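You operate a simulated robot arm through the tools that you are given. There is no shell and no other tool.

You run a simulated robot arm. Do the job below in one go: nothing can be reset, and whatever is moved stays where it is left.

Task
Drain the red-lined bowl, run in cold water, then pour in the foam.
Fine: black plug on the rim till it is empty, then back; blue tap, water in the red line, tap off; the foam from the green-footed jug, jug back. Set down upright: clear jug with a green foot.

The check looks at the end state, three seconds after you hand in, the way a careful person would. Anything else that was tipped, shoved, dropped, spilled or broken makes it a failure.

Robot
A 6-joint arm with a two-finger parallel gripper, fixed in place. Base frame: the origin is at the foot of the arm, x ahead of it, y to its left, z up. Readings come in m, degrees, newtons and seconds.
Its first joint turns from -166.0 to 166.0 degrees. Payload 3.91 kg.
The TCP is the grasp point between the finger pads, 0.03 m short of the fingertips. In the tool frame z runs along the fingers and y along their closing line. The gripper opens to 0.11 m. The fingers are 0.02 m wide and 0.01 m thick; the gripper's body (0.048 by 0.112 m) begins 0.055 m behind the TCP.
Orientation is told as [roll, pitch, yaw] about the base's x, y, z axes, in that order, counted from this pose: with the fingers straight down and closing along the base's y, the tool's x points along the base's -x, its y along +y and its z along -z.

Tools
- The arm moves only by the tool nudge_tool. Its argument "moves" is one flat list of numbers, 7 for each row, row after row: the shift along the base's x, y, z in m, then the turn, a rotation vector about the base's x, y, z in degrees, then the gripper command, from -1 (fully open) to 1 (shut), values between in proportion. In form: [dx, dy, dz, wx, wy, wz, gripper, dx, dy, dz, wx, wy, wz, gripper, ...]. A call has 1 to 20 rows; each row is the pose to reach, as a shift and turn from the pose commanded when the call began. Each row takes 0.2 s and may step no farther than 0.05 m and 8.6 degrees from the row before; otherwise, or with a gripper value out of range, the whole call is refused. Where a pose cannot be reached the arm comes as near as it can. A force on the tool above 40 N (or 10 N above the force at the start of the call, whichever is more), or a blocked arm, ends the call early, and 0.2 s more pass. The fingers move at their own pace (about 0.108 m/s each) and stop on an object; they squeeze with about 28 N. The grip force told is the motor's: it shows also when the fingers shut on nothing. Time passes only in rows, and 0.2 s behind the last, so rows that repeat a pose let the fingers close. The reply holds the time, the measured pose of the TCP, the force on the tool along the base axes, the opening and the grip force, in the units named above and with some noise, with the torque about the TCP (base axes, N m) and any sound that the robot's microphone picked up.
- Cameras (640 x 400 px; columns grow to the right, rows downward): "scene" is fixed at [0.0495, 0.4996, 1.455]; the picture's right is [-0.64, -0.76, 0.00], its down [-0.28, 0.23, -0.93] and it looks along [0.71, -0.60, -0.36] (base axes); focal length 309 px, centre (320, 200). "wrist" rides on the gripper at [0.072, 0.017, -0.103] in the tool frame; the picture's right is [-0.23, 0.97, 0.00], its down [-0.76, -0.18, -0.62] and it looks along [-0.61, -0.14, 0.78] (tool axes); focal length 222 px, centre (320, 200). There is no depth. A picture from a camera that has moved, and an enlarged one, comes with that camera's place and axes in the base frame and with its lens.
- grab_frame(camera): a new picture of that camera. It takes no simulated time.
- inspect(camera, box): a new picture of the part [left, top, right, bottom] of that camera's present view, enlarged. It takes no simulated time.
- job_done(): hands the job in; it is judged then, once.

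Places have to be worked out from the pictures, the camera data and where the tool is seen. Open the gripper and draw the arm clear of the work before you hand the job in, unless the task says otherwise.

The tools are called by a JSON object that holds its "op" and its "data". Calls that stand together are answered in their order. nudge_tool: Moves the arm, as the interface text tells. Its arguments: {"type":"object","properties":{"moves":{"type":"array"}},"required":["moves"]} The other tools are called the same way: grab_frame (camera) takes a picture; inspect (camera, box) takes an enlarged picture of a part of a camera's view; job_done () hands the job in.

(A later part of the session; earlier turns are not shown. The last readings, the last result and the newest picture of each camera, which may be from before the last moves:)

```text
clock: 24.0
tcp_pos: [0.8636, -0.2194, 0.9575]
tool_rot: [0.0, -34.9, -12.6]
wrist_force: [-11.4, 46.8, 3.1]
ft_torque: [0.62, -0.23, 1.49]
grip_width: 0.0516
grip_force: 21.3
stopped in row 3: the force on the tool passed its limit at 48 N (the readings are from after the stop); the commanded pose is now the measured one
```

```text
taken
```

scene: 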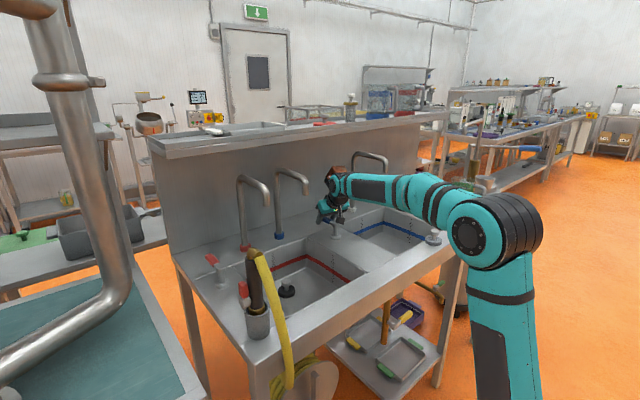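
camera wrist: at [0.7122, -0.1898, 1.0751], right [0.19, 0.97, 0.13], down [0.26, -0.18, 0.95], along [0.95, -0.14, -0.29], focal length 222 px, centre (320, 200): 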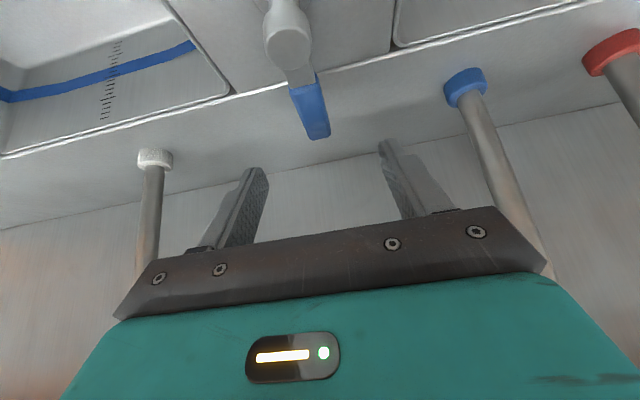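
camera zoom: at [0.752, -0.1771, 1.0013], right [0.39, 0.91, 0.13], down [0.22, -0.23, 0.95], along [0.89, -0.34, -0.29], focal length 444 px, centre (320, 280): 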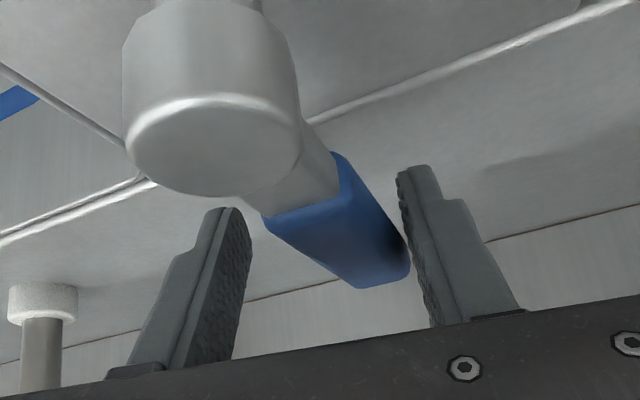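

That way is against a stop: the lever did not move and the fingers were pushed open. I return to the middle and turn it the other way (tip towards +y) by about 18°.

{"op": "nudge_tool", "data": {"moves": [0.0007, 0.005, 0, 0, 0, 6, 0.45, 0.001, 0.009, 0, 0, 0, 12.6, 0.45, 0.001, 0.009, 0, 0, 0, 12.6, 0.45, 0.0006, 0.0158, 0, 0, 0, 18.6, 0.45, -0.0004, 0.0225, 0, 0, 0, 24.6, 0.45, -0.0022, 0.0291, 0, 0, 0, 30.6, 0.45]}}

{"op": "inspect", "data": {"camera": "wrist", "box": [220, 60, 420, 260]}}

{"op": "inspect", "data": {"camera": "scene", "box": [240, 160, 400, 310]}}

```text
clock: 25.4
tcp_pos: [0.8628, -0.1952, 0.9567]
tool_rot: [0.1, -34.9, 18.0]
wrist_force: [-1.0, -1.0, -0.8]
ft_torque: [-0.03, 0.0, -0.01]
grip_width: 0.0308
grip_force: 0.0
```

```text
2.00 times, centred on (320, 160) of wrist
camera zoom: at [0.7443, -0.2153, 0.9998], right [-0.12, 0.98, 0.13], down [0.31, -0.09, 0.95], along [0.94, 0.16, -0.29], focal length 444 px, centre (320, 280)
```

zoom: 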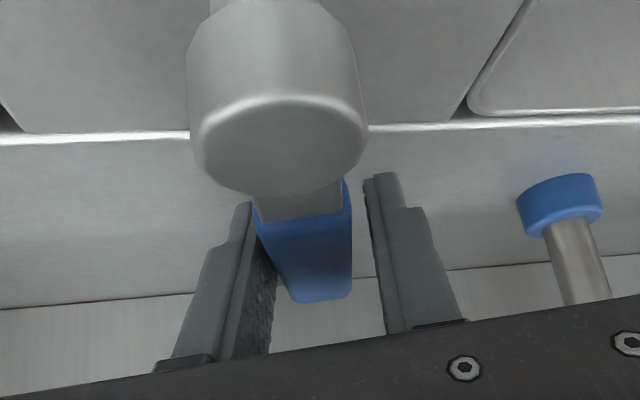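

```text
2.67 times, centred on (320, 235) of scene
camera zoom: at [0.0495, 0.4996, 1.455], right [-0.64, -0.76, 0.0], down [-0.28, 0.23, -0.93], along [0.71, -0.6, -0.36], focal length 823 px, centre (320, 107)
```

zoom: 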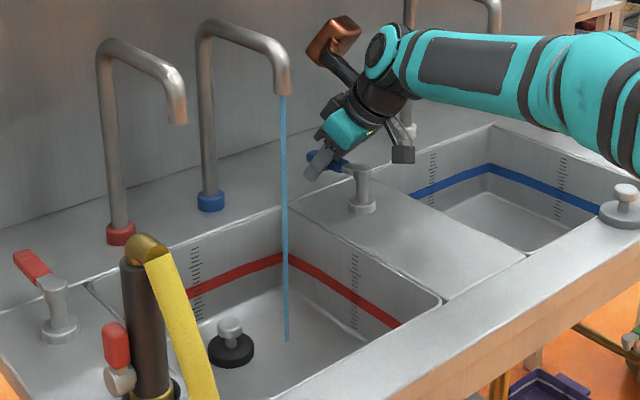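

Water is now running from the blue spout into the red bowl with the lever at about 15°. I open it further, to around 40°, and then watch how quickly the level rises.

{"op": "nudge_tool", "data": {"moves": [-0.002, 0.0067, 0, 0, 0, 6, 0.45, -0.0057, 0.0138, 0, 0, 0, 13, 0.45, -0.0102, 0.0203, 0, 0, 0, 20, 0.45, -0.0154, 0.0263, 0, 0, 0, 27, 0.45]}}

{"op": "inspect", "data": {"camera": "scene", "box": [240, 160, 400, 310]}}

{"op": "inspect", "data": {"camera": "scene", "box": [265, 250, 345, 305]}}

```text
clock: 26.4
tcp_pos: [0.8452, -0.1698, 0.9567]
tool_rot: [0.0, -34.9, 45.1]
wrist_force: [0.5, -1.3, 0.0]
ft_torque: [-0.02, 0.04, -0.05]
grip_width: 0.0308
grip_force: 0.8
```

```text
2.67 times, centred on (320, 235) of scene
camera zoom: at [0.0495, 0.4996, 1.455], right [-0.64, -0.76, 0.0], down [-0.28, 0.23, -0.93], along [0.71, -0.6, -0.36], focal length 823 px, centre (320, 107)
```

zoom: 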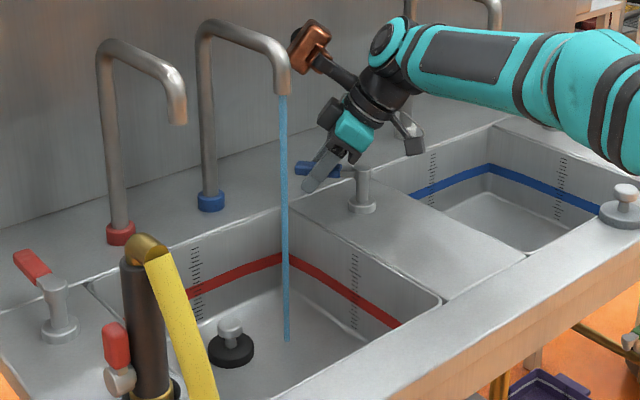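

```text
7.27 times, centred on (305, 278) of scene
camera zoom: at [0.0495, 0.4996, 1.455], right [-0.64, -0.76, 0.0], down [-0.28, 0.23, -0.93], along [0.71, -0.6, -0.36], focal length 2244 px, centre (429, -364)
```

zoom: 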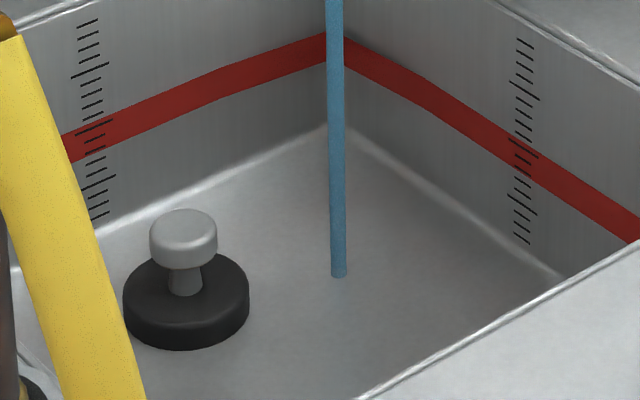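

The stream runs steadily. The copper bracket is near the spout, so I stay at this angle and wait two seconds to measure the rise.

{"op": "nudge_tool", "data": {"moves": [0, 0, 0, 0, 0, 0, 0.45, 0, 0, 0, 0, 0, 0, 0.45, 0, 0, 0, 0, 0, 0, 0.45, 0, 0, 0, 0, 0, 0, 0.45, 0, 0, 0, 0, 0, 0, 0.45, 0, 0, 0, 0, 0, 0, 0.45, 0, 0, 0, 0, 0, 0, 0.45, 0, 0, 0, 0, 0, 0, 0.45, 0, 0, 0, 0, 0, 0, 0.45, 0, 0, 0, 0, 0, 0, 0.45]}}

{"op": "inspect", "data": {"camera": "scene", "box": [265, 250, 345, 305]}}

{"op": "inspect", "data": {"camera": "wrist", "box": [220, 60, 420, 260]}}

```text
clock: 28.6
tcp_pos: [0.8453, -0.1692, 0.9563]
tool_rot: [0.1, -35.1, 45.0]
wrist_force: [0.2, -0.7, -0.3]
ft_torque: [0.02, -0.02, 0.0]
grip_width: 0.0303
grip_force: 0.0
```

```text
7.27 times, centred on (305, 278) of scene
camera zoom: at [0.0495, 0.4996, 1.455], right [-0.64, -0.76, 0.0], down [-0.28, 0.23, -0.93], along [0.71, -0.6, -0.36], focal length 2244 px, centre (429, -364)
```

zoom: 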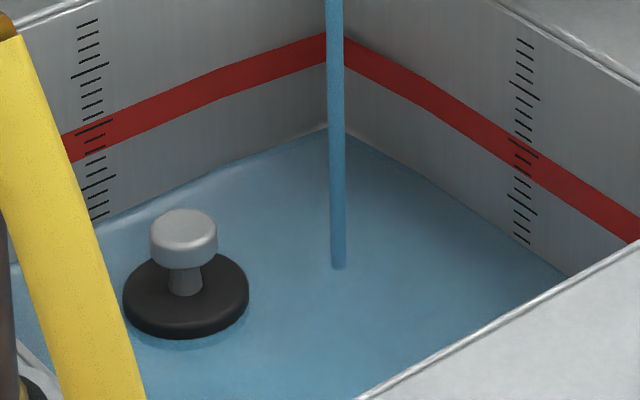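

```text
2.00 times, centred on (320, 160) of wrist
camera zoom: at [0.7507, -0.24, 1.0003], right [-0.56, 0.82, 0.13], down [0.31, 0.06, 0.95], along [0.77, 0.57, -0.29], focal length 444 px, centre (320, 280)
```

zoom: 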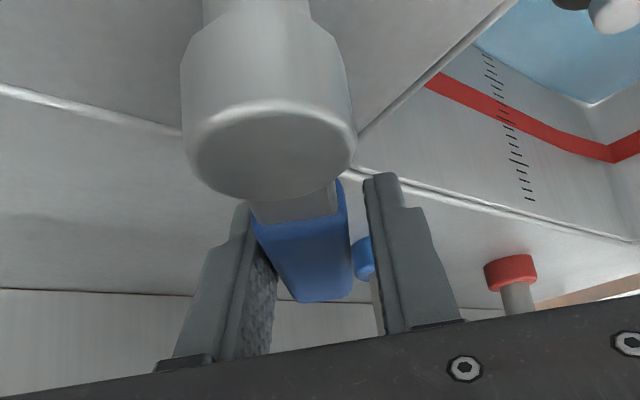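

The level rises about 2–2.5 mm per second and the plug holds. I wait four more seconds and check again.

{"op": "nudge_tool", "data": {"moves": [0, 0, 0, 0, 0, 0, 0.45, 0, 0, 0, 0, 0, 0, 0.45, 0, 0, 0, 0, 0, 0, 0.45, 0, 0, 0, 0, 0, 0, 0.45, 0, 0, 0, 0, 0, 0, 0.45, 0, 0, 0, 0, 0, 0, 0.45, 0, 0, 0, 0, 0, 0, 0.45, 0, 0, 0, 0, 0, 0, 0.45, 0, 0, 0, 0, 0, 0, 0.45, 0, 0, 0, 0, 0, 0, 0.45, 0, 0, 0, 0, 0, 0, 0.45, 0, 0, 0, 0, 0, 0, 0.45, 0, 0, 0, 0, 0, 0, 0.45, 0, 0, 0, 0, 0, 0, 0.45, 0, 0, 0, 0, 0, 0, 0.45, 0, 0, 0, 0, 0, 0, 0.45, 0, 0, 0, 0, 0, 0, 0.45, 0, 0, 0, 0, 0, 0, 0.45, 0, 0, 0, 0, 0, 0, 0.45, 0, 0, 0, 0, 0, 0, 0.45]}}

{"op": "inspect", "data": {"camera": "scene", "box": [265, 250, 345, 305]}}

```text
clock: 32.8
tcp_pos: [0.8455, -0.1702, 0.9562]
tool_rot: [0.1, -35.0, 45.0]
wrist_force: [0.5, -0.4, 0.5]
ft_torque: [-0.03, 0.0, 0.0]
grip_width: 0.0305
grip_force: 0.1
```

```text
7.27 times, centred on (305, 278) of scene
camera zoom: at [0.0495, 0.4996, 1.455], right [-0.64, -0.76, 0.0], down [-0.28, 0.23, -0.93], along [0.71, -0.6, -0.36], focal length 2244 px, centre (429, -364)
```

zoom: 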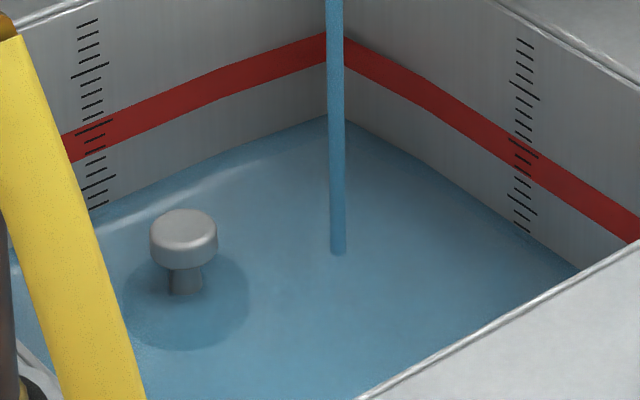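

The rise is about 1.5 mm/s; water stands around 1 cm deep and needs roughly 35–40 mm more to the middle of the red band. I keep waiting.

{"op": "nudge_tool", "data": {"moves": [0, 0, 0, 0, 0, 0, 0.45, 0, 0, 0, 0, 0, 0, 0.45, 0, 0, 0, 0, 0, 0, 0.45, 0, 0, 0, 0, 0, 0, 0.45, 0, 0, 0, 0, 0, 0, 0.45, 0, 0, 0, 0, 0, 0, 0.45, 0, 0, 0, 0, 0, 0, 0.45, 0, 0, 0, 0, 0, 0, 0.45, 0, 0, 0, 0, 0, 0, 0.45, 0, 0, 0, 0, 0, 0, 0.45, 0, 0, 0, 0, 0, 0, 0.45, 0, 0, 0, 0, 0, 0, 0.45, 0, 0, 0, 0, 0, 0, 0.45, 0, 0, 0, 0, 0, 0, 0.45, 0, 0, 0, 0, 0, 0, 0.45, 0, 0, 0, 0, 0, 0, 0.45, 0, 0, 0, 0, 0, 0, 0.45, 0, 0, 0, 0, 0, 0, 0.45, 0, 0, 0, 0, 0, 0, 0.45, 0, 0, 0, 0, 0, 0, 0.45]}}

{"op": "inspect", "data": {"camera": "scene", "box": [265, 250, 345, 305]}}

```text
clock: 37.0
tcp_pos: [0.8459, -0.1695, 0.9568]
tool_rot: [0.0, -35.1, 44.9]
wrist_force: [0.5, 0.1, -0.1]
ft_torque: [0.01, 0.0, -0.01]
grip_width: 0.03
grip_force: 0.0
```

```text
7.27 times, centred on (305, 278) of scene
camera zoom: at [0.0495, 0.4996, 1.455], right [-0.64, -0.76, 0.0], down [-0.28, 0.23, -0.93], along [0.71, -0.6, -0.36], focal length 2244 px, centre (429, -364)
```

zoom: 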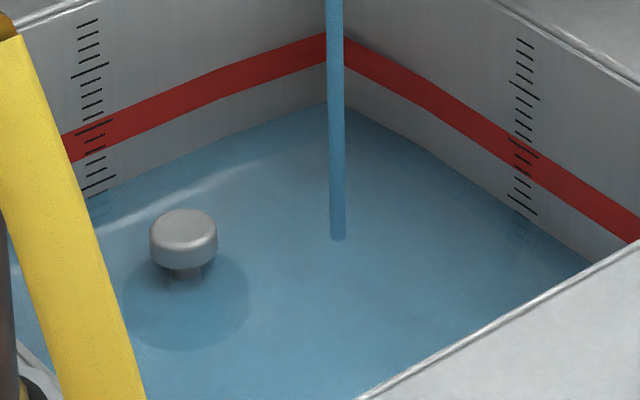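

Rising steadily (about 15 px per call on the right-hand scale); about 60 px remain to mid-band, so roughly 16–17 s. I wait another 4 s.

{"op": "nudge_tool", "data": {"moves": [0, 0, 0, 0, 0, 0, 0.45, 0, 0, 0, 0, 0, 0, 0.45, 0, 0, 0, 0, 0, 0, 0.45, 0, 0, 0, 0, 0, 0, 0.45, 0, 0, 0, 0, 0, 0, 0.45, 0, 0, 0, 0, 0, 0, 0.45, 0, 0, 0, 0, 0, 0, 0.45, 0, 0, 0, 0, 0, 0, 0.45, 0, 0, 0, 0, 0, 0, 0.45, 0, 0, 0, 0, 0, 0, 0.45, 0, 0, 0, 0, 0, 0, 0.45, 0, 0, 0, 0, 0, 0, 0.45, 0, 0, 0, 0, 0, 0, 0.45, 0, 0, 0, 0, 0, 0, 0.45, 0, 0, 0, 0, 0, 0, 0.45, 0, 0, 0, 0, 0, 0, 0.45, 0, 0, 0, 0, 0, 0, 0.45, 0, 0, 0, 0, 0, 0, 0.45, 0, 0, 0, 0, 0, 0, 0.45, 0, 0, 0, 0, 0, 0, 0.45]}}

{"op": "inspect", "data": {"camera": "scene", "box": [265, 250, 345, 305]}}

```text
clock: 41.2
tcp_pos: [0.8459, -0.1699, 0.9578]
tool_rot: [-0.1, -35.1, 45.0]
wrist_force: [0.1, -0.4, -0.3]
ft_torque: [0.02, 0.0, -0.04]
grip_width: 0.0303
grip_force: 0.0
```

```text
7.27 times, centred on (305, 278) of scene
camera zoom: at [0.0495, 0.4996, 1.455], right [-0.64, -0.76, 0.0], down [-0.28, 0.23, -0.93], along [0.71, -0.6, -0.36], focal length 2244 px, centre (429, -364)
```

zoom: 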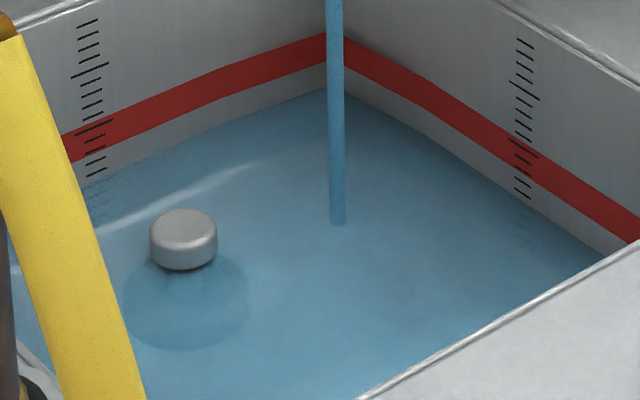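

The knob is nearly under and the line is about 24 px (at the far corner) below the band's lower edge. Two more waits like this bring it into the band; I do the first.

{"op": "nudge_tool", "data": {"moves": [0, 0, 0, 0, 0, 0, 0.45, 0, 0, 0, 0, 0, 0, 0.45, 0, 0, 0, 0, 0, 0, 0.45, 0, 0, 0, 0, 0, 0, 0.45, 0, 0, 0, 0, 0, 0, 0.45, 0, 0, 0, 0, 0, 0, 0.45, 0, 0, 0, 0, 0, 0, 0.45, 0, 0, 0, 0, 0, 0, 0.45, 0, 0, 0, 0, 0, 0, 0.45, 0, 0, 0, 0, 0, 0, 0.45, 0, 0, 0, 0, 0, 0, 0.45, 0, 0, 0, 0, 0, 0, 0.45, 0, 0, 0, 0, 0, 0, 0.45, 0, 0, 0, 0, 0, 0, 0.45, 0, 0, 0, 0, 0, 0, 0.45, 0, 0, 0, 0, 0, 0, 0.45, 0, 0, 0, 0, 0, 0, 0.45, 0, 0, 0, 0, 0, 0, 0.45, 0, 0, 0, 0, 0, 0, 0.45, 0, 0, 0, 0, 0, 0, 0.45]}}

{"op": "inspect", "data": {"camera": "scene", "box": [265, 250, 345, 305]}}

```text
clock: 45.4
tcp_pos: [0.8468, -0.1699, 0.9572]
tool_rot: [0.1, -35.0, 45.0]
wrist_force: [-0.1, 0.8, -0.5]
ft_torque: [0.01, 0.02, 0.01]
grip_width: 0.0303
grip_force: 0.0
```

```text
7.27 times, centred on (305, 278) of scene
camera zoom: at [0.0495, 0.4996, 1.455], right [-0.64, -0.76, 0.0], down [-0.28, 0.23, -0.93], along [0.71, -0.6, -0.36], focal length 2244 px, centre (429, -364)
```

zoom: 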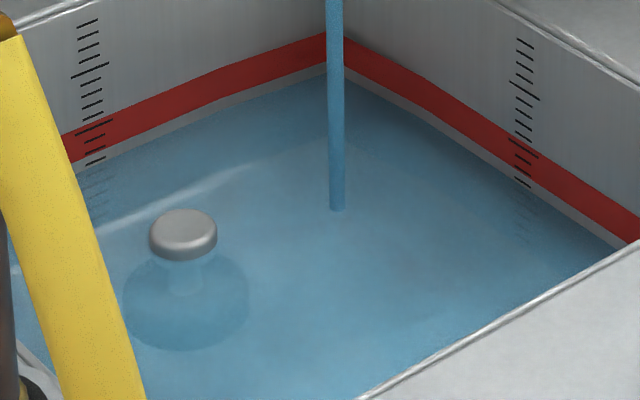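

The water is just below the band now. I wait 4 s more, which should bring it to the band's lower edge.

{"op": "nudge_tool", "data": {"moves": [0, 0, 0, 0, 0, 0, 0.45, 0, 0, 0, 0, 0, 0, 0.45, 0, 0, 0, 0, 0, 0, 0.45, 0, 0, 0, 0, 0, 0, 0.45, 0, 0, 0, 0, 0, 0, 0.45, 0, 0, 0, 0, 0, 0, 0.45, 0, 0, 0, 0, 0, 0, 0.45, 0, 0, 0, 0, 0, 0, 0.45, 0, 0, 0, 0, 0, 0, 0.45, 0, 0, 0, 0, 0, 0, 0.45, 0, 0, 0, 0, 0, 0, 0.45, 0, 0, 0, 0, 0, 0, 0.45, 0, 0, 0, 0, 0, 0, 0.45, 0, 0, 0, 0, 0, 0, 0.45, 0, 0, 0, 0, 0, 0, 0.45, 0, 0, 0, 0, 0, 0, 0.45, 0, 0, 0, 0, 0, 0, 0.45, 0, 0, 0, 0, 0, 0, 0.45, 0, 0, 0, 0, 0, 0, 0.45, 0, 0, 0, 0, 0, 0, 0.45]}}

{"op": "inspect", "data": {"camera": "scene", "box": [265, 250, 345, 305]}}

```text
clock: 49.6
tcp_pos: [0.8462, -0.1686, 0.9565]
tool_rot: [0.0, -34.9, 45.1]
wrist_force: [0.7, 0.0, -1.6]
ft_torque: [0.0, 0.0, -0.03]
grip_width: 0.0303
grip_force: 0.1
```

```text
7.27 times, centred on (305, 278) of scene
camera zoom: at [0.0495, 0.4996, 1.455], right [-0.64, -0.76, 0.0], down [-0.28, 0.23, -0.93], along [0.71, -0.6, -0.36], focal length 2244 px, centre (429, -364)
```

zoom: 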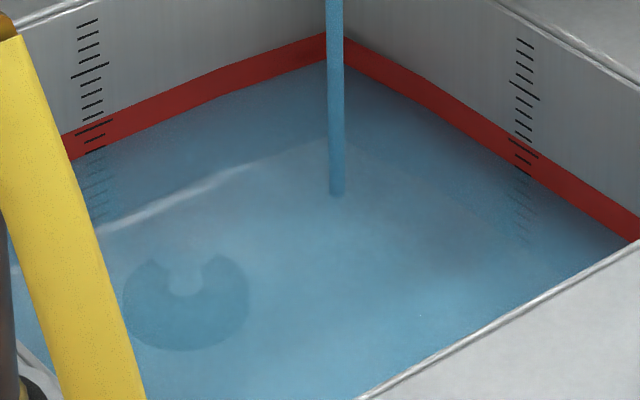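

The water has reached the lower edge of the red band. I wait 1.8 s more and then swing the lever back clockwise to its stop, which should leave the level near mid-band.

{"op": "nudge_tool", "data": {"moves": [0, 0, 0, 0, 0, 0, 0.45, 0, 0, 0, 0, 0, 0, 0.45, 0, 0, 0, 0, 0, 0, 0.45, 0, 0, 0, 0, 0, 0, 0.45, 0, 0, 0, 0, 0, 0, 0.45, 0, 0, 0, 0, 0, 0, 0.45, 0, 0, 0, 0, 0, 0, 0.45, 0, 0, 0, 0, 0, 0, 0.45, 0, 0, 0, 0, 0, 0, 0.45, 0.0052, -0.002, 0, 0, 0, -7, 0.45, 0.0097, -0.0085, 0, 0, 0, -14, 0.45, 0.0134, -0.0156, 0, 0, 0, -21, 0.45, 0.0162, -0.023, 0, 0, 0, -28, 0.45, 0.018, -0.0307, 0, 0, 0, -35, 0.45, 0.0189, -0.0386, 0, 0, 0, -42, 0.45, 0.0188, -0.0465, 0, 0, 0, -49, 0.45, 0.0185, -0.0495, 0, 0, 0, -52, 0.45]}}

{"op": "inspect", "data": {"camera": "scene", "box": [240, 160, 400, 310]}}

{"op": "inspect", "data": {"camera": "wrist", "box": [220, 60, 420, 260]}}

{"op": "inspect", "data": {"camera": "scene", "box": [265, 250, 345, 305]}}

```text
clock: 53.2
tcp_pos: [0.8645, -0.2163, 0.9565]
tool_rot: [0.1, -34.8, -7.0]
wrist_force: [-6.6, 20.5, -2.3]
ft_torque: [0.21, -0.01, 0.56]
grip_width: 0.0398
grip_force: 10.1
```

```text
2.67 times, centred on (320, 235) of scene
camera zoom: at [0.0495, 0.4996, 1.455], right [-0.64, -0.76, 0.0], down [-0.28, 0.23, -0.93], along [0.71, -0.6, -0.36], focal length 823 px, centre (320, 107)
```

zoom: 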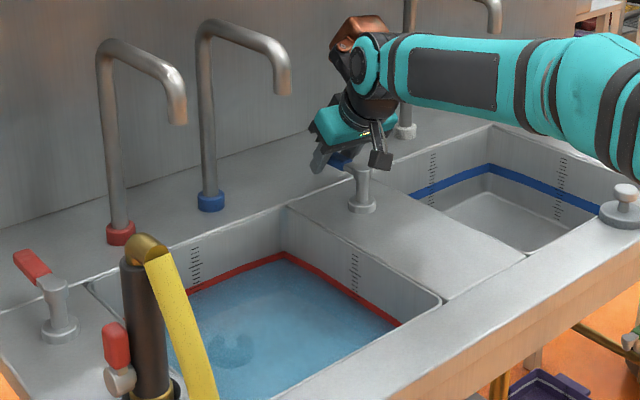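

```text
2.00 times, centred on (320, 160) of wrist
camera zoom: at [0.7495, -0.1842, 1.0008], right [0.3, 0.94, 0.13], down [0.24, -0.21, 0.95], along [0.92, -0.26, -0.29], focal length 444 px, centre (320, 280)
```

zoom: 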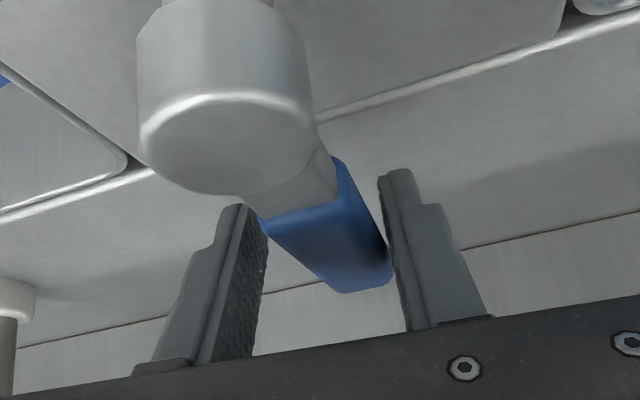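

```text
7.27 times, centred on (305, 278) of scene
camera zoom: at [0.0495, 0.4996, 1.455], right [-0.64, -0.76, 0.0], down [-0.28, 0.23, -0.93], along [0.71, -0.6, -0.36], focal length 2244 px, centre (429, -364)
```

zoom: 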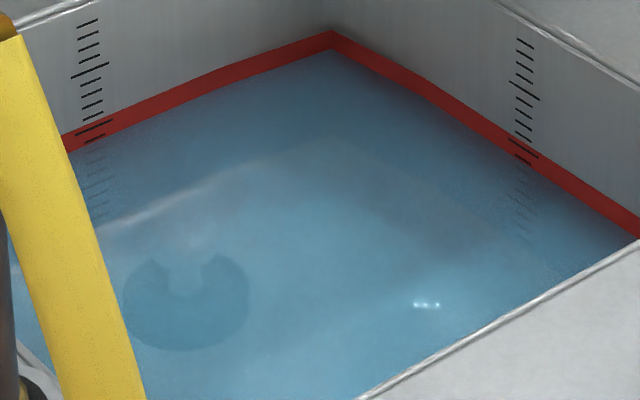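

The tap is off and pressed against its stop, and the water stands inside the red band. I open the fingers, rise straight off the lever and check it stays shut.

{"op": "nudge_tool", "data": {"moves": [0.0003, 0.004, 0, 0, 0, 3, 0.2, 0.0003, 0.005, 0, 0, 0, 5, -0.2, 0.0003, 0.005, 0, 0, 0, 5, -0.4, 0.0003, 0.005, 0, 0, 0, 5, -0.4, -0.01, 0.005, 0.03, 0, 0, 5, -0.4, -0.025, 0.005, 0.065, 0, 0, 7, -0.4, -0.05, 0.005, 0.1, 0, 0, 7, -0.4, -0.09, 0.005, 0.12, 0, 0, 7, -0.4, -0.135, 0.005, 0.13, 0, 0, 7, -0.4]}}

{"op": "grab_frame", "data": {"camera": "scene"}}

{"op": "inspect", "data": {"camera": "scene", "box": [240, 160, 400, 310]}}

{"op": "inspect", "data": {"camera": "wrist", "box": [220, 60, 420, 260]}}

```text
clock: 55.2
tcp_pos: [0.7302, -0.213, 1.0861]
tool_rot: [0.0, -34.8, 0.0]
wrist_force: [1.1, -0.5, -0.9]
ft_torque: [-0.01, 0.0, 0.05]
grip_width: 0.0766
grip_force: 0.0
```

```text
taken
```

scene: 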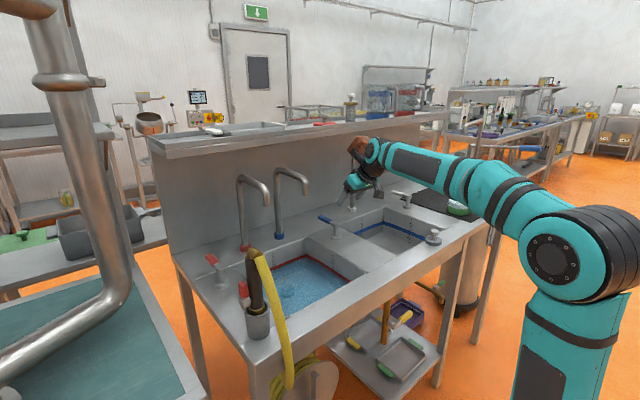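

```text
2.67 times, centred on (320, 235) of scene
camera zoom: at [0.0495, 0.4996, 1.455], right [-0.64, -0.76, 0.0], down [-0.28, 0.23, -0.93], along [0.71, -0.6, -0.36], focal length 823 px, centre (320, 107)
```

zoom: 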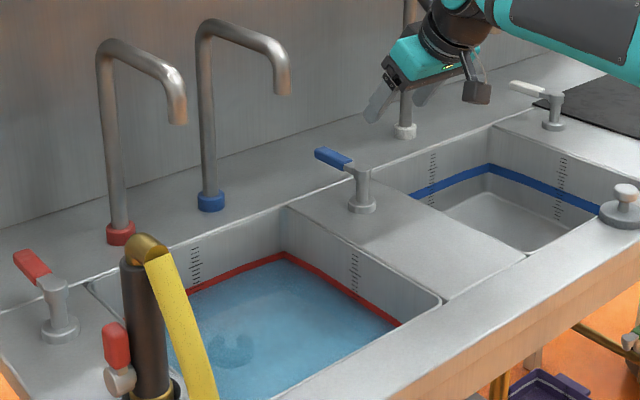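

```text
2.00 times, centred on (320, 160) of wrist
camera zoom: at [0.6122, -0.1947, 1.1298], right [0.19, 0.97, 0.13], down [0.27, -0.18, 0.95], along [0.94, -0.14, -0.3], focal length 444 px, centre (320, 280)
```

zoom: 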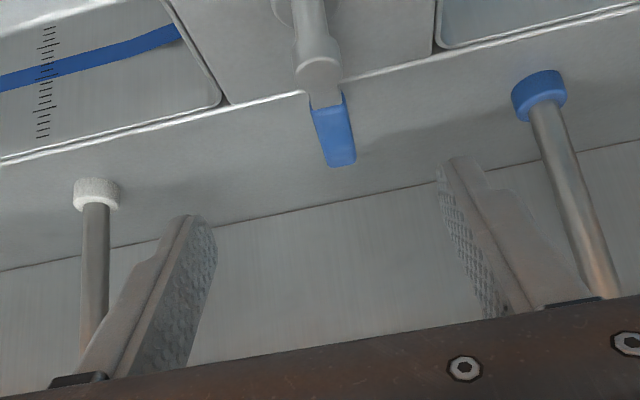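

The tap is off with no drip, lever in its first position. Now for the jug at about (0.625, −0.80), its handle seemingly pointing towards (−0.7, −0.7). I draw back and turn the tool towards it for a closer look.

{"op": "nudge_tool", "data": {"moves": [-0.031, -0.0287, 0.0044, 0, 0, -5, -0.4, -0.062, -0.0574, 0.0088, 0, 0, -10, -0.4, -0.093, -0.0861, 0.0132, 0, 0, -15, -0.4, -0.124, -0.1148, 0.0176, 0, 0, -20, -0.4, -0.155, -0.1435, 0.022, 0, 0, -25, -0.4, -0.186, -0.1722, 0.0264, 0, 0, -30, -0.4, -0.217, -0.2009, 0.0308, 0, 0, -35, -0.4, -0.248, -0.2296, 0.0352, 0, 0, -40, -0.4, -0.279, -0.2583, 0.0396, 0, 0, -45, -0.4, -0.31, -0.287, 0.044, 0, 0, -50, -0.4]}}

{"op": "grab_frame", "data": {"camera": "wrist"}}

{"op": "grab_frame", "data": {"camera": "scene"}}

```text
clock: 57.4
tcp_pos: [0.4182, -0.4992, 1.1331]
tool_rot: [0.0, -34.9, -50.0]
wrist_force: [-0.5, -0.5, -0.1]
ft_torque: [0.02, -0.01, -0.03]
grip_width: 0.077
grip_force: 0.0
```

```text
taken
camera wrist: at [0.3562, -0.397, 1.1763], right [0.87, 0.48, 0.13], down [0.04, -0.32, 0.95], along [0.5, -0.82, -0.29], focal length 222 px, centre (320, 200)
```

wrist: 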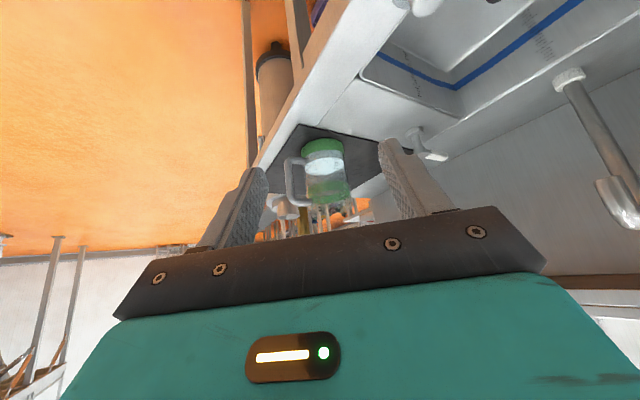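

```text
taken
```

scene: 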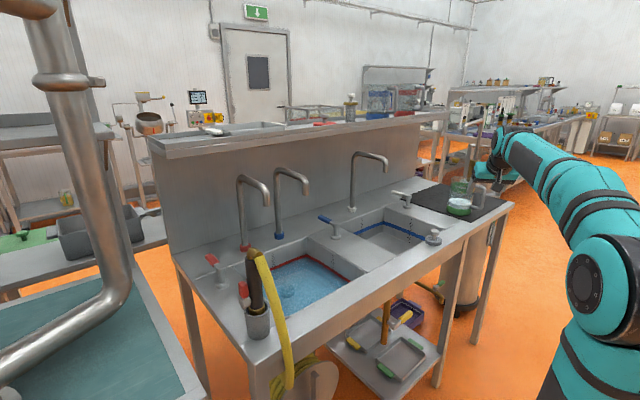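

{"op": "inspect", "data": {"camera": "wrist", "box": [250, 115, 400, 245]}}

{"op": "inspect", "data": {"camera": "scene", "box": [410, 160, 520, 250]}}

```text
3.08 times, centred on (325, 180) of wrist
camera zoom: at [0.3562, -0.397, 1.1763], right [0.87, 0.48, 0.13], down [0.04, -0.32, 0.95], along [0.5, -0.82, -0.29], focal length 684 px, centre (305, 262)
```

zoom: 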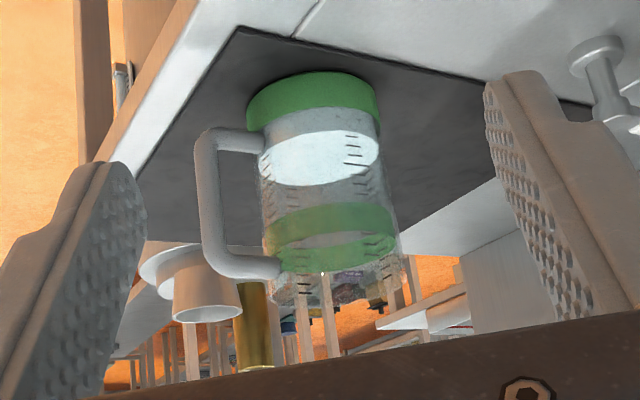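

```text
4.44 times, centred on (465, 205) of scene
camera zoom: at [0.0495, 0.4996, 1.455], right [-0.64, -0.76, 0.0], down [-0.28, 0.23, -0.93], along [0.71, -0.6, -0.36], focal length 1372 px, centre (-324, 178)
```

zoom: 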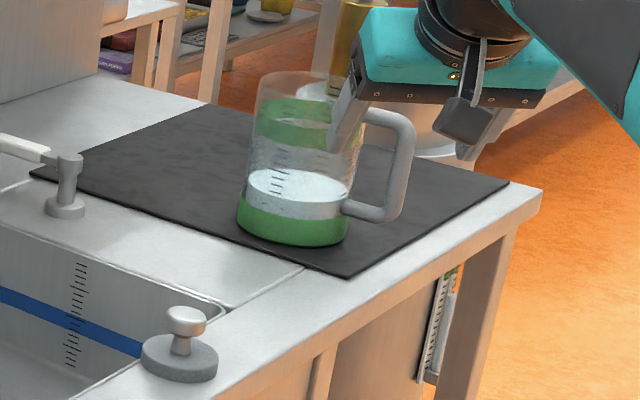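

Combining the views, the jug's axis is near (0.612, −0.774), about 0.10 m wide, and its grey handle points back towards −x, with the vertical bar near (0.524, −0.775), z 0.96–1.05. I plan to take the bar with the tool level and pointing +x, so I first turn the tool straight and move in front of it.

{"op": "nudge_tool", "data": {"moves": [-0.006, -0.02, 0, 0, 0, 5, -0.4, -0.012, -0.04, 0, 0, 0, 10, -0.4, -0.018, -0.06, 0, 0, 0, 15, -0.4, -0.024, -0.08, 0, 0, 0, 20, -0.4, -0.03, -0.1, 0, 0, 0, 25, -0.4, -0.036, -0.12, 0, 0, 0, 30, -0.4, -0.042, -0.14, 0, 0, 0, 35, -0.4, -0.048, -0.16, 0, 0, 0, 40, -0.4, -0.054, -0.18, 0, 0, 0, 45, -0.4, -0.058, -0.2, 0, 0, 0, 50, -0.4]}}

{"op": "grab_frame", "data": {"camera": "wrist"}}

{"op": "grab_frame", "data": {"camera": "scene"}}

```text
clock: 59.6
tcp_pos: [0.361, -0.6987, 1.1319]
tool_rot: [0.0, -35.0, 0.1]
wrist_force: [0.0, 0.7, 1.9]
ft_torque: [0.0, 0.03, 0.01]
grip_width: 0.0767
grip_force: 0.1
```

```text
taken
camera wrist: at [0.243, -0.6809, 1.1758], right [0.18, 0.97, 0.13], down [0.27, -0.18, 0.95], along [0.95, -0.14, -0.29], focal length 222 px, centre (320, 200)
```

wrist: 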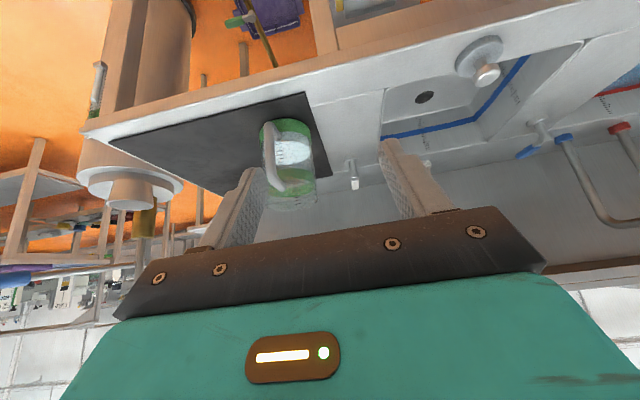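

```text
taken
```

scene: 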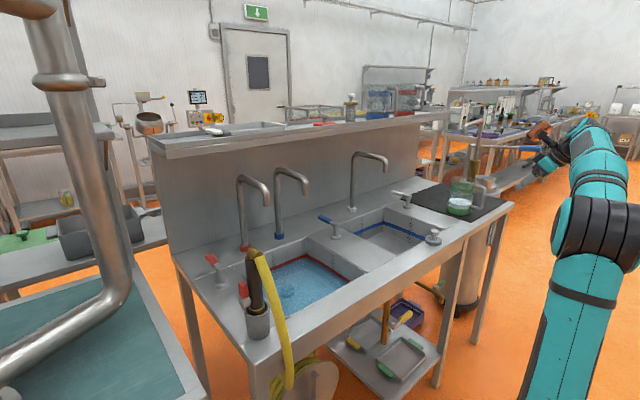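

Now the handle faces the camera almost straight on. I zoom in to measure the bar and the jug axis.

{"op": "inspect", "data": {"camera": "wrist", "box": [220, 100, 350, 220]}}

{"op": "inspect", "data": {"camera": "scene", "box": [410, 160, 520, 250]}}

```text
3.33 times, centred on (285, 160) of wrist
camera zoom: at [0.243, -0.6809, 1.1758], right [0.18, 0.97, 0.13], down [0.27, -0.18, 0.95], along [0.95, -0.14, -0.29], focal length 740 px, centre (437, 333)
```

zoom: 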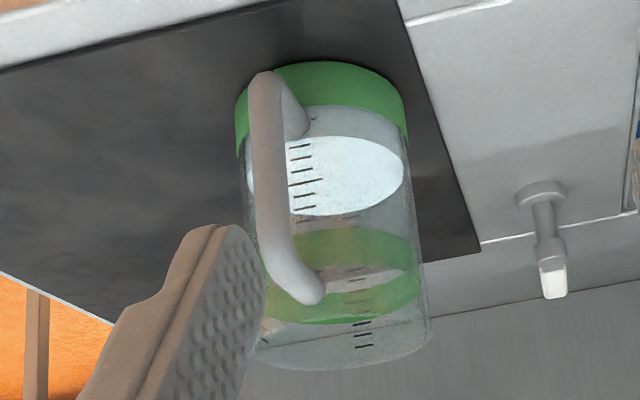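

```text
4.44 times, centred on (465, 205) of scene
camera zoom: at [0.0495, 0.4996, 1.455], right [-0.64, -0.76, 0.0], down [-0.28, 0.23, -0.93], along [0.71, -0.6, -0.36], focal length 1372 px, centre (-324, 178)
```

zoom: 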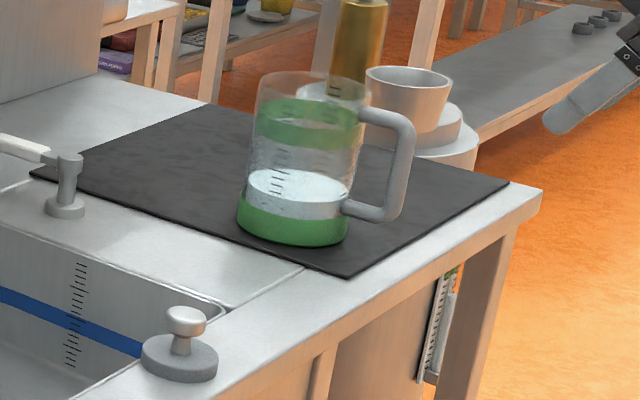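

The bar stands at about (0.527, −0.790) and the handle's upper arm runs level at z ≈ 1.05 towards the jug at (0.615, −0.783). I will grip that upper arm with the tool level, so first I pitch the tool to horizontal in front of it.

{"op": "nudge_tool", "data": {"moves": [0.007, -0.0113, -0.005, 0, -6.9, 0, -0.4, 0.014, -0.0226, -0.012, 0, -13.8, 0, -0.4, 0.021, -0.0339, -0.022, 0, -20.7, 0, -0.4, 0.028, -0.0452, -0.034, 0, -27.6, 0, -0.4, 0.035, -0.0565, -0.046, 0, -34.5, 0, -0.4, 0.042, -0.0678, -0.058, 0, -41.4, 0, -0.4, 0.05, -0.0791, -0.07, 0, -48.3, 0, -0.4, 0.059, -0.0903, -0.0819, 0, -55, 0, -0.4]}}

{"op": "grab_frame", "data": {"camera": "wrist"}}

{"op": "grab_frame", "data": {"camera": "scene"}}

```text
clock: 61.4
tcp_pos: [0.4219, -0.7908, 1.049]
tool_rot: [-134.6, -90.0, 134.6]
wrist_force: [0.8, -0.4, 0.4]
ft_torque: [0.02, 0.04, -0.07]
grip_width: 0.0768
grip_force: 0.0
```

```text
taken
camera wrist: at [0.319, -0.7733, 0.977], right [0.0, 0.97, 0.23], down [-0.62, -0.18, 0.76], along [0.78, -0.14, 0.61], focal length 222 px, centre (320, 200)
```

wrist: 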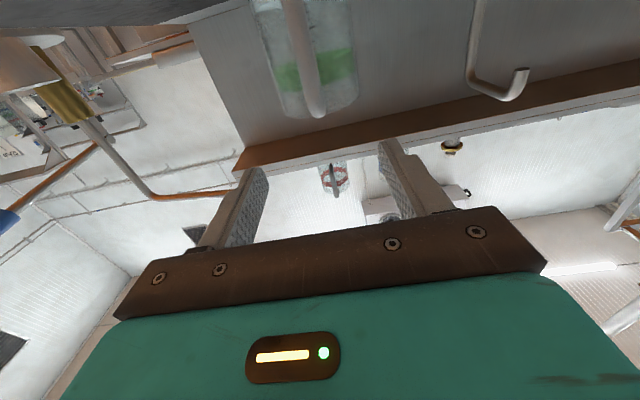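

```text
taken
```

scene: 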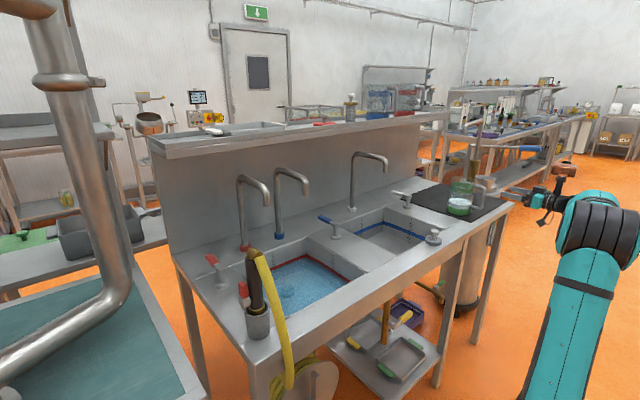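

The handle lies at y ≈ −0.792, in line with the tool, top arm at z ≈ 1.046. I move straight forward with open fingers until the tips are just short of the jug wall, then look before closing.

{"op": "nudge_tool", "data": {"moves": [0.03, -0.001, -0.002, 0, 0, 0, -0.4, 0.06, -0.0015, -0.003, 0, 0, 0, -0.4, 0.08, -0.0015, -0.003, 0, 0, 0, -0.4, 0.096, -0.0015, -0.003, 0, 0, 0, -0.4]}}

{"op": "grab_frame", "data": {"camera": "wrist"}}

{"op": "inspect", "data": {"camera": "scene", "box": [430, 150, 570, 250]}}

```text
clock: 62.4
tcp_pos: [0.5164, -0.7914, 1.0438]
tool_rot: [14.3, -90.0, -14.4]
wrist_force: [-0.2, -0.5, 0.1]
ft_torque: [0.0, 0.02, 0.0]
grip_width: 0.0768
grip_force: 0.1
```

```text
taken
camera wrist: at [0.4134, -0.7736, 0.9733], right [0.0, 0.97, 0.23], down [-0.62, -0.18, 0.76], along [0.78, -0.14, 0.61], focal length 222 px, centre (320, 200)
```

wrist: 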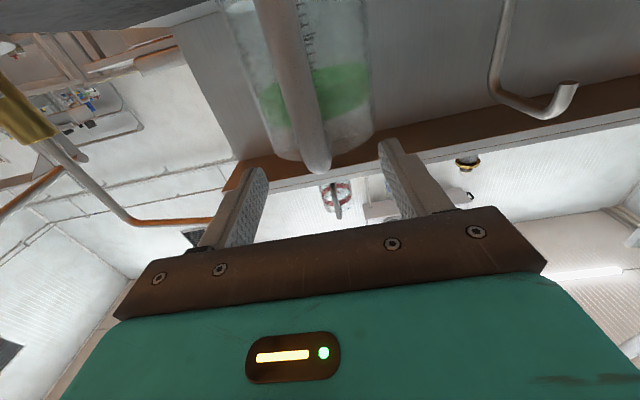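

```text
4.00 times, centred on (500, 200) of scene
camera zoom: at [0.0495, 0.4996, 1.455], right [-0.64, -0.76, 0.0], down [-0.28, 0.23, -0.93], along [0.71, -0.6, -0.36], focal length 1234 px, centre (-400, 200)
```

zoom: 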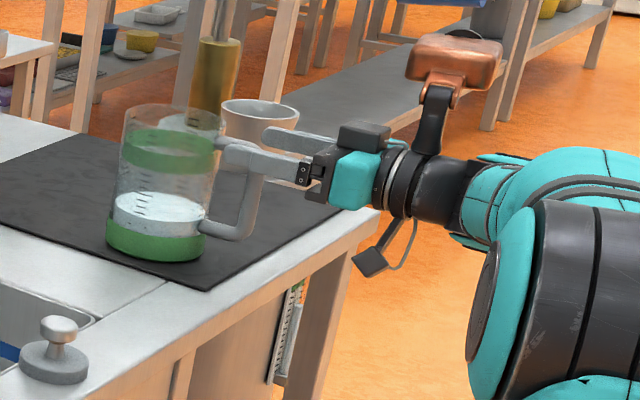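

The upper arm of the handle sits between the fingers, tips short of the jug wall. I go 6 mm further, 2 mm up, and close on it.

{"op": "nudge_tool", "data": {"moves": [0.006, 0, 0.002, 0, 0, 0, -0.4, 0.006, 0, 0.002, 0, 0, 0, 0.2, 0.006, 0, 0.002, 0, 0, 0, 1, 0.006, 0, 0.002, 0, 0, 0, 1, 0.006, 0, 0.002, 0, 0, 0, 1]}}

{"op": "grab_frame", "data": {"camera": "wrist"}}

{"op": "inspect", "data": {"camera": "scene", "box": [430, 150, 570, 250]}}

```text
clock: 63.6
tcp_pos: [0.5224, -0.7922, 1.0467]
tool_rot: [20.0, -89.9, -20.0]
wrist_force: [-0.4, 2.0, -0.4]
ft_torque: [-0.06, -0.15, 0.11]
grip_width: 0.0157
grip_force: 28.0
```

```text
taken
camera wrist: at [0.4193, -0.7736, 0.9755], right [0.0, 0.97, 0.23], down [-0.62, -0.18, 0.76], along [0.78, -0.14, 0.61], focal length 222 px, centre (320, 200)
```

wrist: 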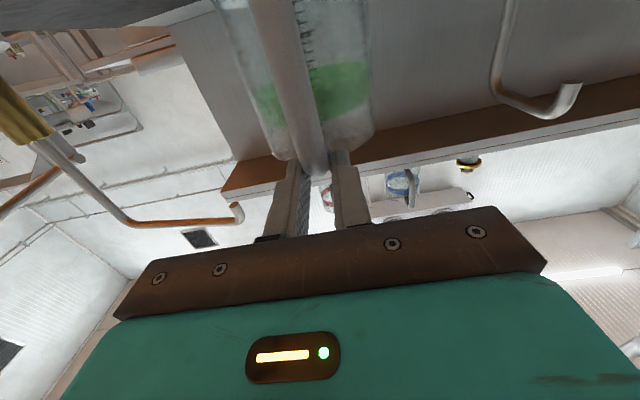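

```text
4.00 times, centred on (500, 200) of scene
camera zoom: at [0.0495, 0.4996, 1.455], right [-0.64, -0.76, 0.0], down [-0.28, 0.23, -0.93], along [0.71, -0.6, -0.36], focal length 1234 px, centre (-400, 200)
```

zoom: 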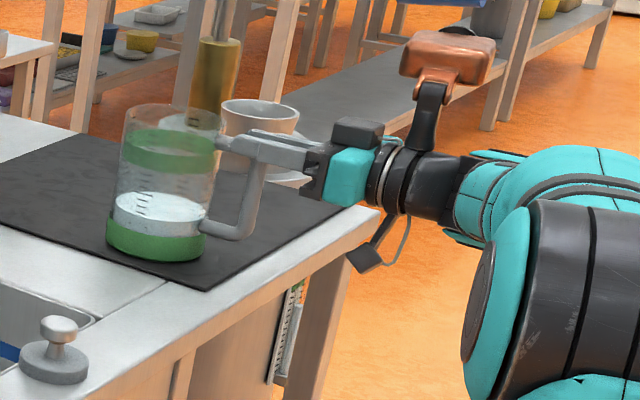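

The handle's top arm is gripped (15.7 mm, 28 N); the jug stands unmoved. Grip pose to return to: (0.522, −0.792, 1.0465), tool level along +x. I lift 2 cm gently and check for droop.

{"op": "nudge_tool", "data": {"moves": [0, 0, 0.005, 0, 0, 0, 1, 0, 0, 0.012, 0, 0, 0, 1, 0, 0, 0.02, 0, 0, 0, 1, 0, 0, 0.02, 0, 0, 0, 1]}}

{"op": "grab_frame", "data": {"camera": "wrist"}}

{"op": "inspect", "data": {"camera": "scene", "box": [430, 150, 570, 250]}}

```text
clock: 64.6
tcp_pos: [0.5231, -0.7932, 1.0677]
tool_rot: [24.6, -89.9, -24.5]
wrist_force: [-0.9, -0.5, -4.2]
ft_torque: [-0.03, 0.35, 0.02]
grip_width: 0.0159
grip_force: 28.7
```

```text
taken
camera wrist: at [0.42, -0.7741, 0.9963], right [0.0, 0.97, 0.23], down [-0.62, -0.18, 0.76], along [0.78, -0.14, 0.61], focal length 222 px, centre (320, 200)
```

wrist: 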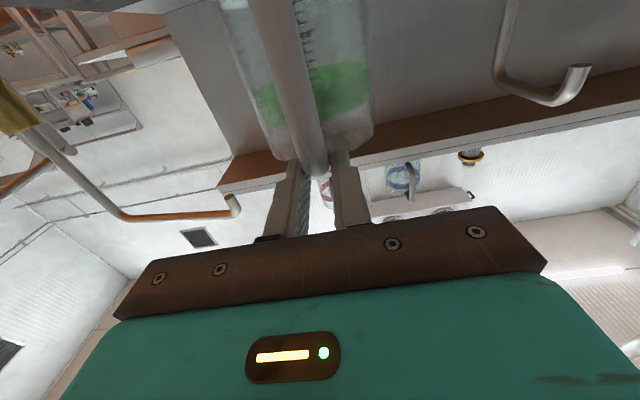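

```text
4.00 times, centred on (500, 200) of scene
camera zoom: at [0.0495, 0.4996, 1.455], right [-0.64, -0.76, 0.0], down [-0.28, 0.23, -0.93], along [0.71, -0.6, -0.36], focal length 1234 px, centre (-400, 200)
```

zoom: 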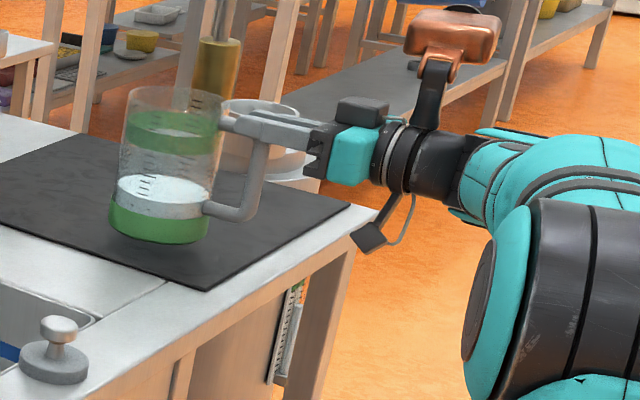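

The jug lifts level (about 0.43 kg) without slipping. I raise it to clear the other plug and carry it slowly along in front of the taps, tool kept level, as far as y ≈ −0.41.

{"op": "nudge_tool", "data": {"moves": [0, 0, 0.02, 0, 0, 0, 1, -0.005, 0, 0.045, 0, 0, 0, 1, -0.015, 0.01, 0.062, 0, 0, 0, 1, -0.02, 0.035, 0.065, 0, 0, 0, 1, -0.022, 0.07, 0.065, 0, 0, 0, 1, -0.022, 0.11, 0.065, 0, 0, 0, 1, -0.022, 0.15, 0.065, 0, 0, 0, 1, -0.022, 0.19, 0.065, 0, 0, 0, 1, -0.022, 0.23, 0.065, 0, 0, 0, 1, -0.022, 0.27, 0.065, 0, 0, 0, 1, -0.022, 0.31, 0.065, 0, 0, 0, 1, -0.022, 0.345, 0.065, 0, 0, 0, 1, -0.022, 0.37, 0.065, 0, 0, 0, 1, -0.022, 0.38, 0.065, 0, 0, 0, 1]}}

{"op": "grab_frame", "data": {"camera": "scene"}}

{"op": "grab_frame", "data": {"camera": "wrist"}}

```text
clock: 67.6
tcp_pos: [0.5006, -0.4135, 1.1323]
tool_rot: [33.3, -89.9, -33.3]
wrist_force: [-0.2, -0.1, -4.4]
ft_torque: [-0.03, 0.33, -0.01]
grip_width: 0.0154
grip_force: 28.2
```

```text
taken
```

scene: 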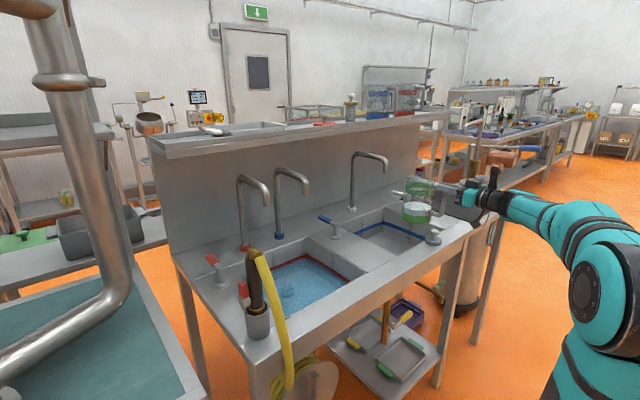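

```text
taken
camera wrist: at [0.397, -0.3941, 1.0608], right [0.0, 0.97, 0.23], down [-0.62, -0.18, 0.76], along [0.78, -0.14, 0.61], focal length 222 px, centre (320, 200)
```

wrist: 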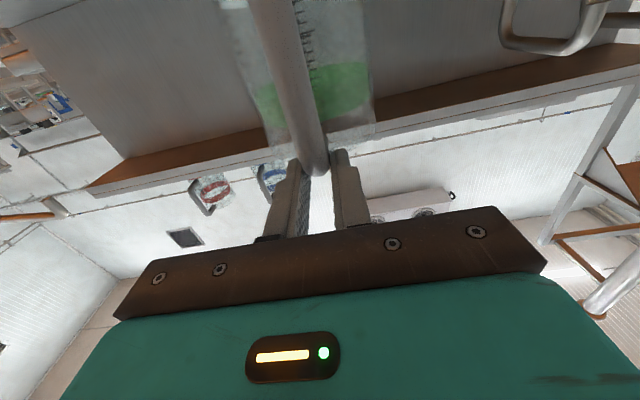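

The jug is steady and upright. I carry on along y to just in front of the red bowl, staying clear of the spouts.

{"op": "nudge_tool", "data": {"moves": [0, 0.01, 0, 0, 0, 0, 1, 0, 0.035, 0, 0, 0, 0, 1, 0, 0.07, 0, 0, 0, 0, 1, 0, 0.11, 0, 0, 0, 0, 1, 0, 0.15, 0, 0, 0, 0, 1, 0, 0.19, 0, 0, 0, 0, 1, 0, 0.23, 0, 0, 0, 0, 1, 0, 0.27, 0, 0, 0, 0, 1, 0, 0.31, 0, 0, 0, 0, 1, 0, 0.35, 0, 0, 0, 0, 1, 0, 0.385, 0, 0, 0, 0, 1, 0, 0.41, 0, 0, 0, 0, 1, 0, 0.423, 0, 0, 0, 0, 1]}}

{"op": "grab_frame", "data": {"camera": "scene"}}

{"op": "inspect", "data": {"camera": "scene", "box": [220, 170, 460, 320]}}

```text
clock: 70.4
tcp_pos: [0.5005, -0.0046, 1.13]
tool_rot: [-2.4, -89.8, 2.7]
wrist_force: [0.2, 0.7, -4.9]
ft_torque: [0.01, 0.35, -0.02]
grip_width: 0.0155
grip_force: 28.4
out of reach, approached as far as the arm can: row 13
```

```text
taken
```

scene: 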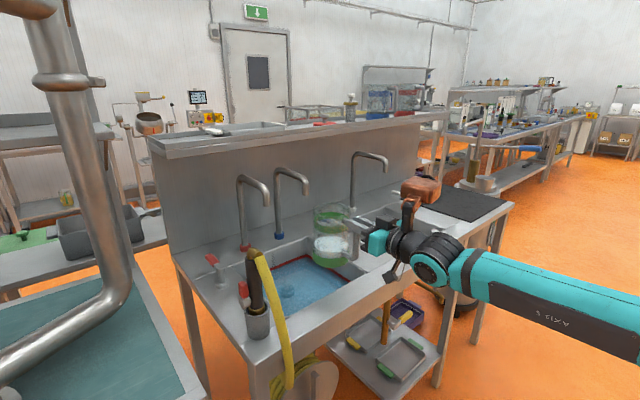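

```text
2.67 times, centred on (340, 245) of scene
camera zoom: at [0.0495, 0.4996, 1.455], right [-0.64, -0.76, 0.0], down [-0.28, 0.23, -0.93], along [0.71, -0.6, -0.36], focal length 823 px, centre (267, 80)
```

zoom: 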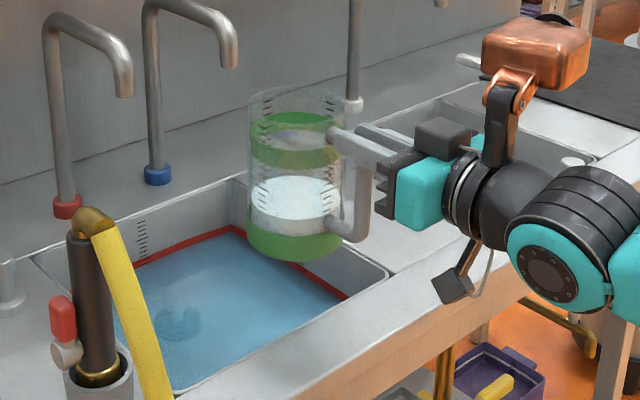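

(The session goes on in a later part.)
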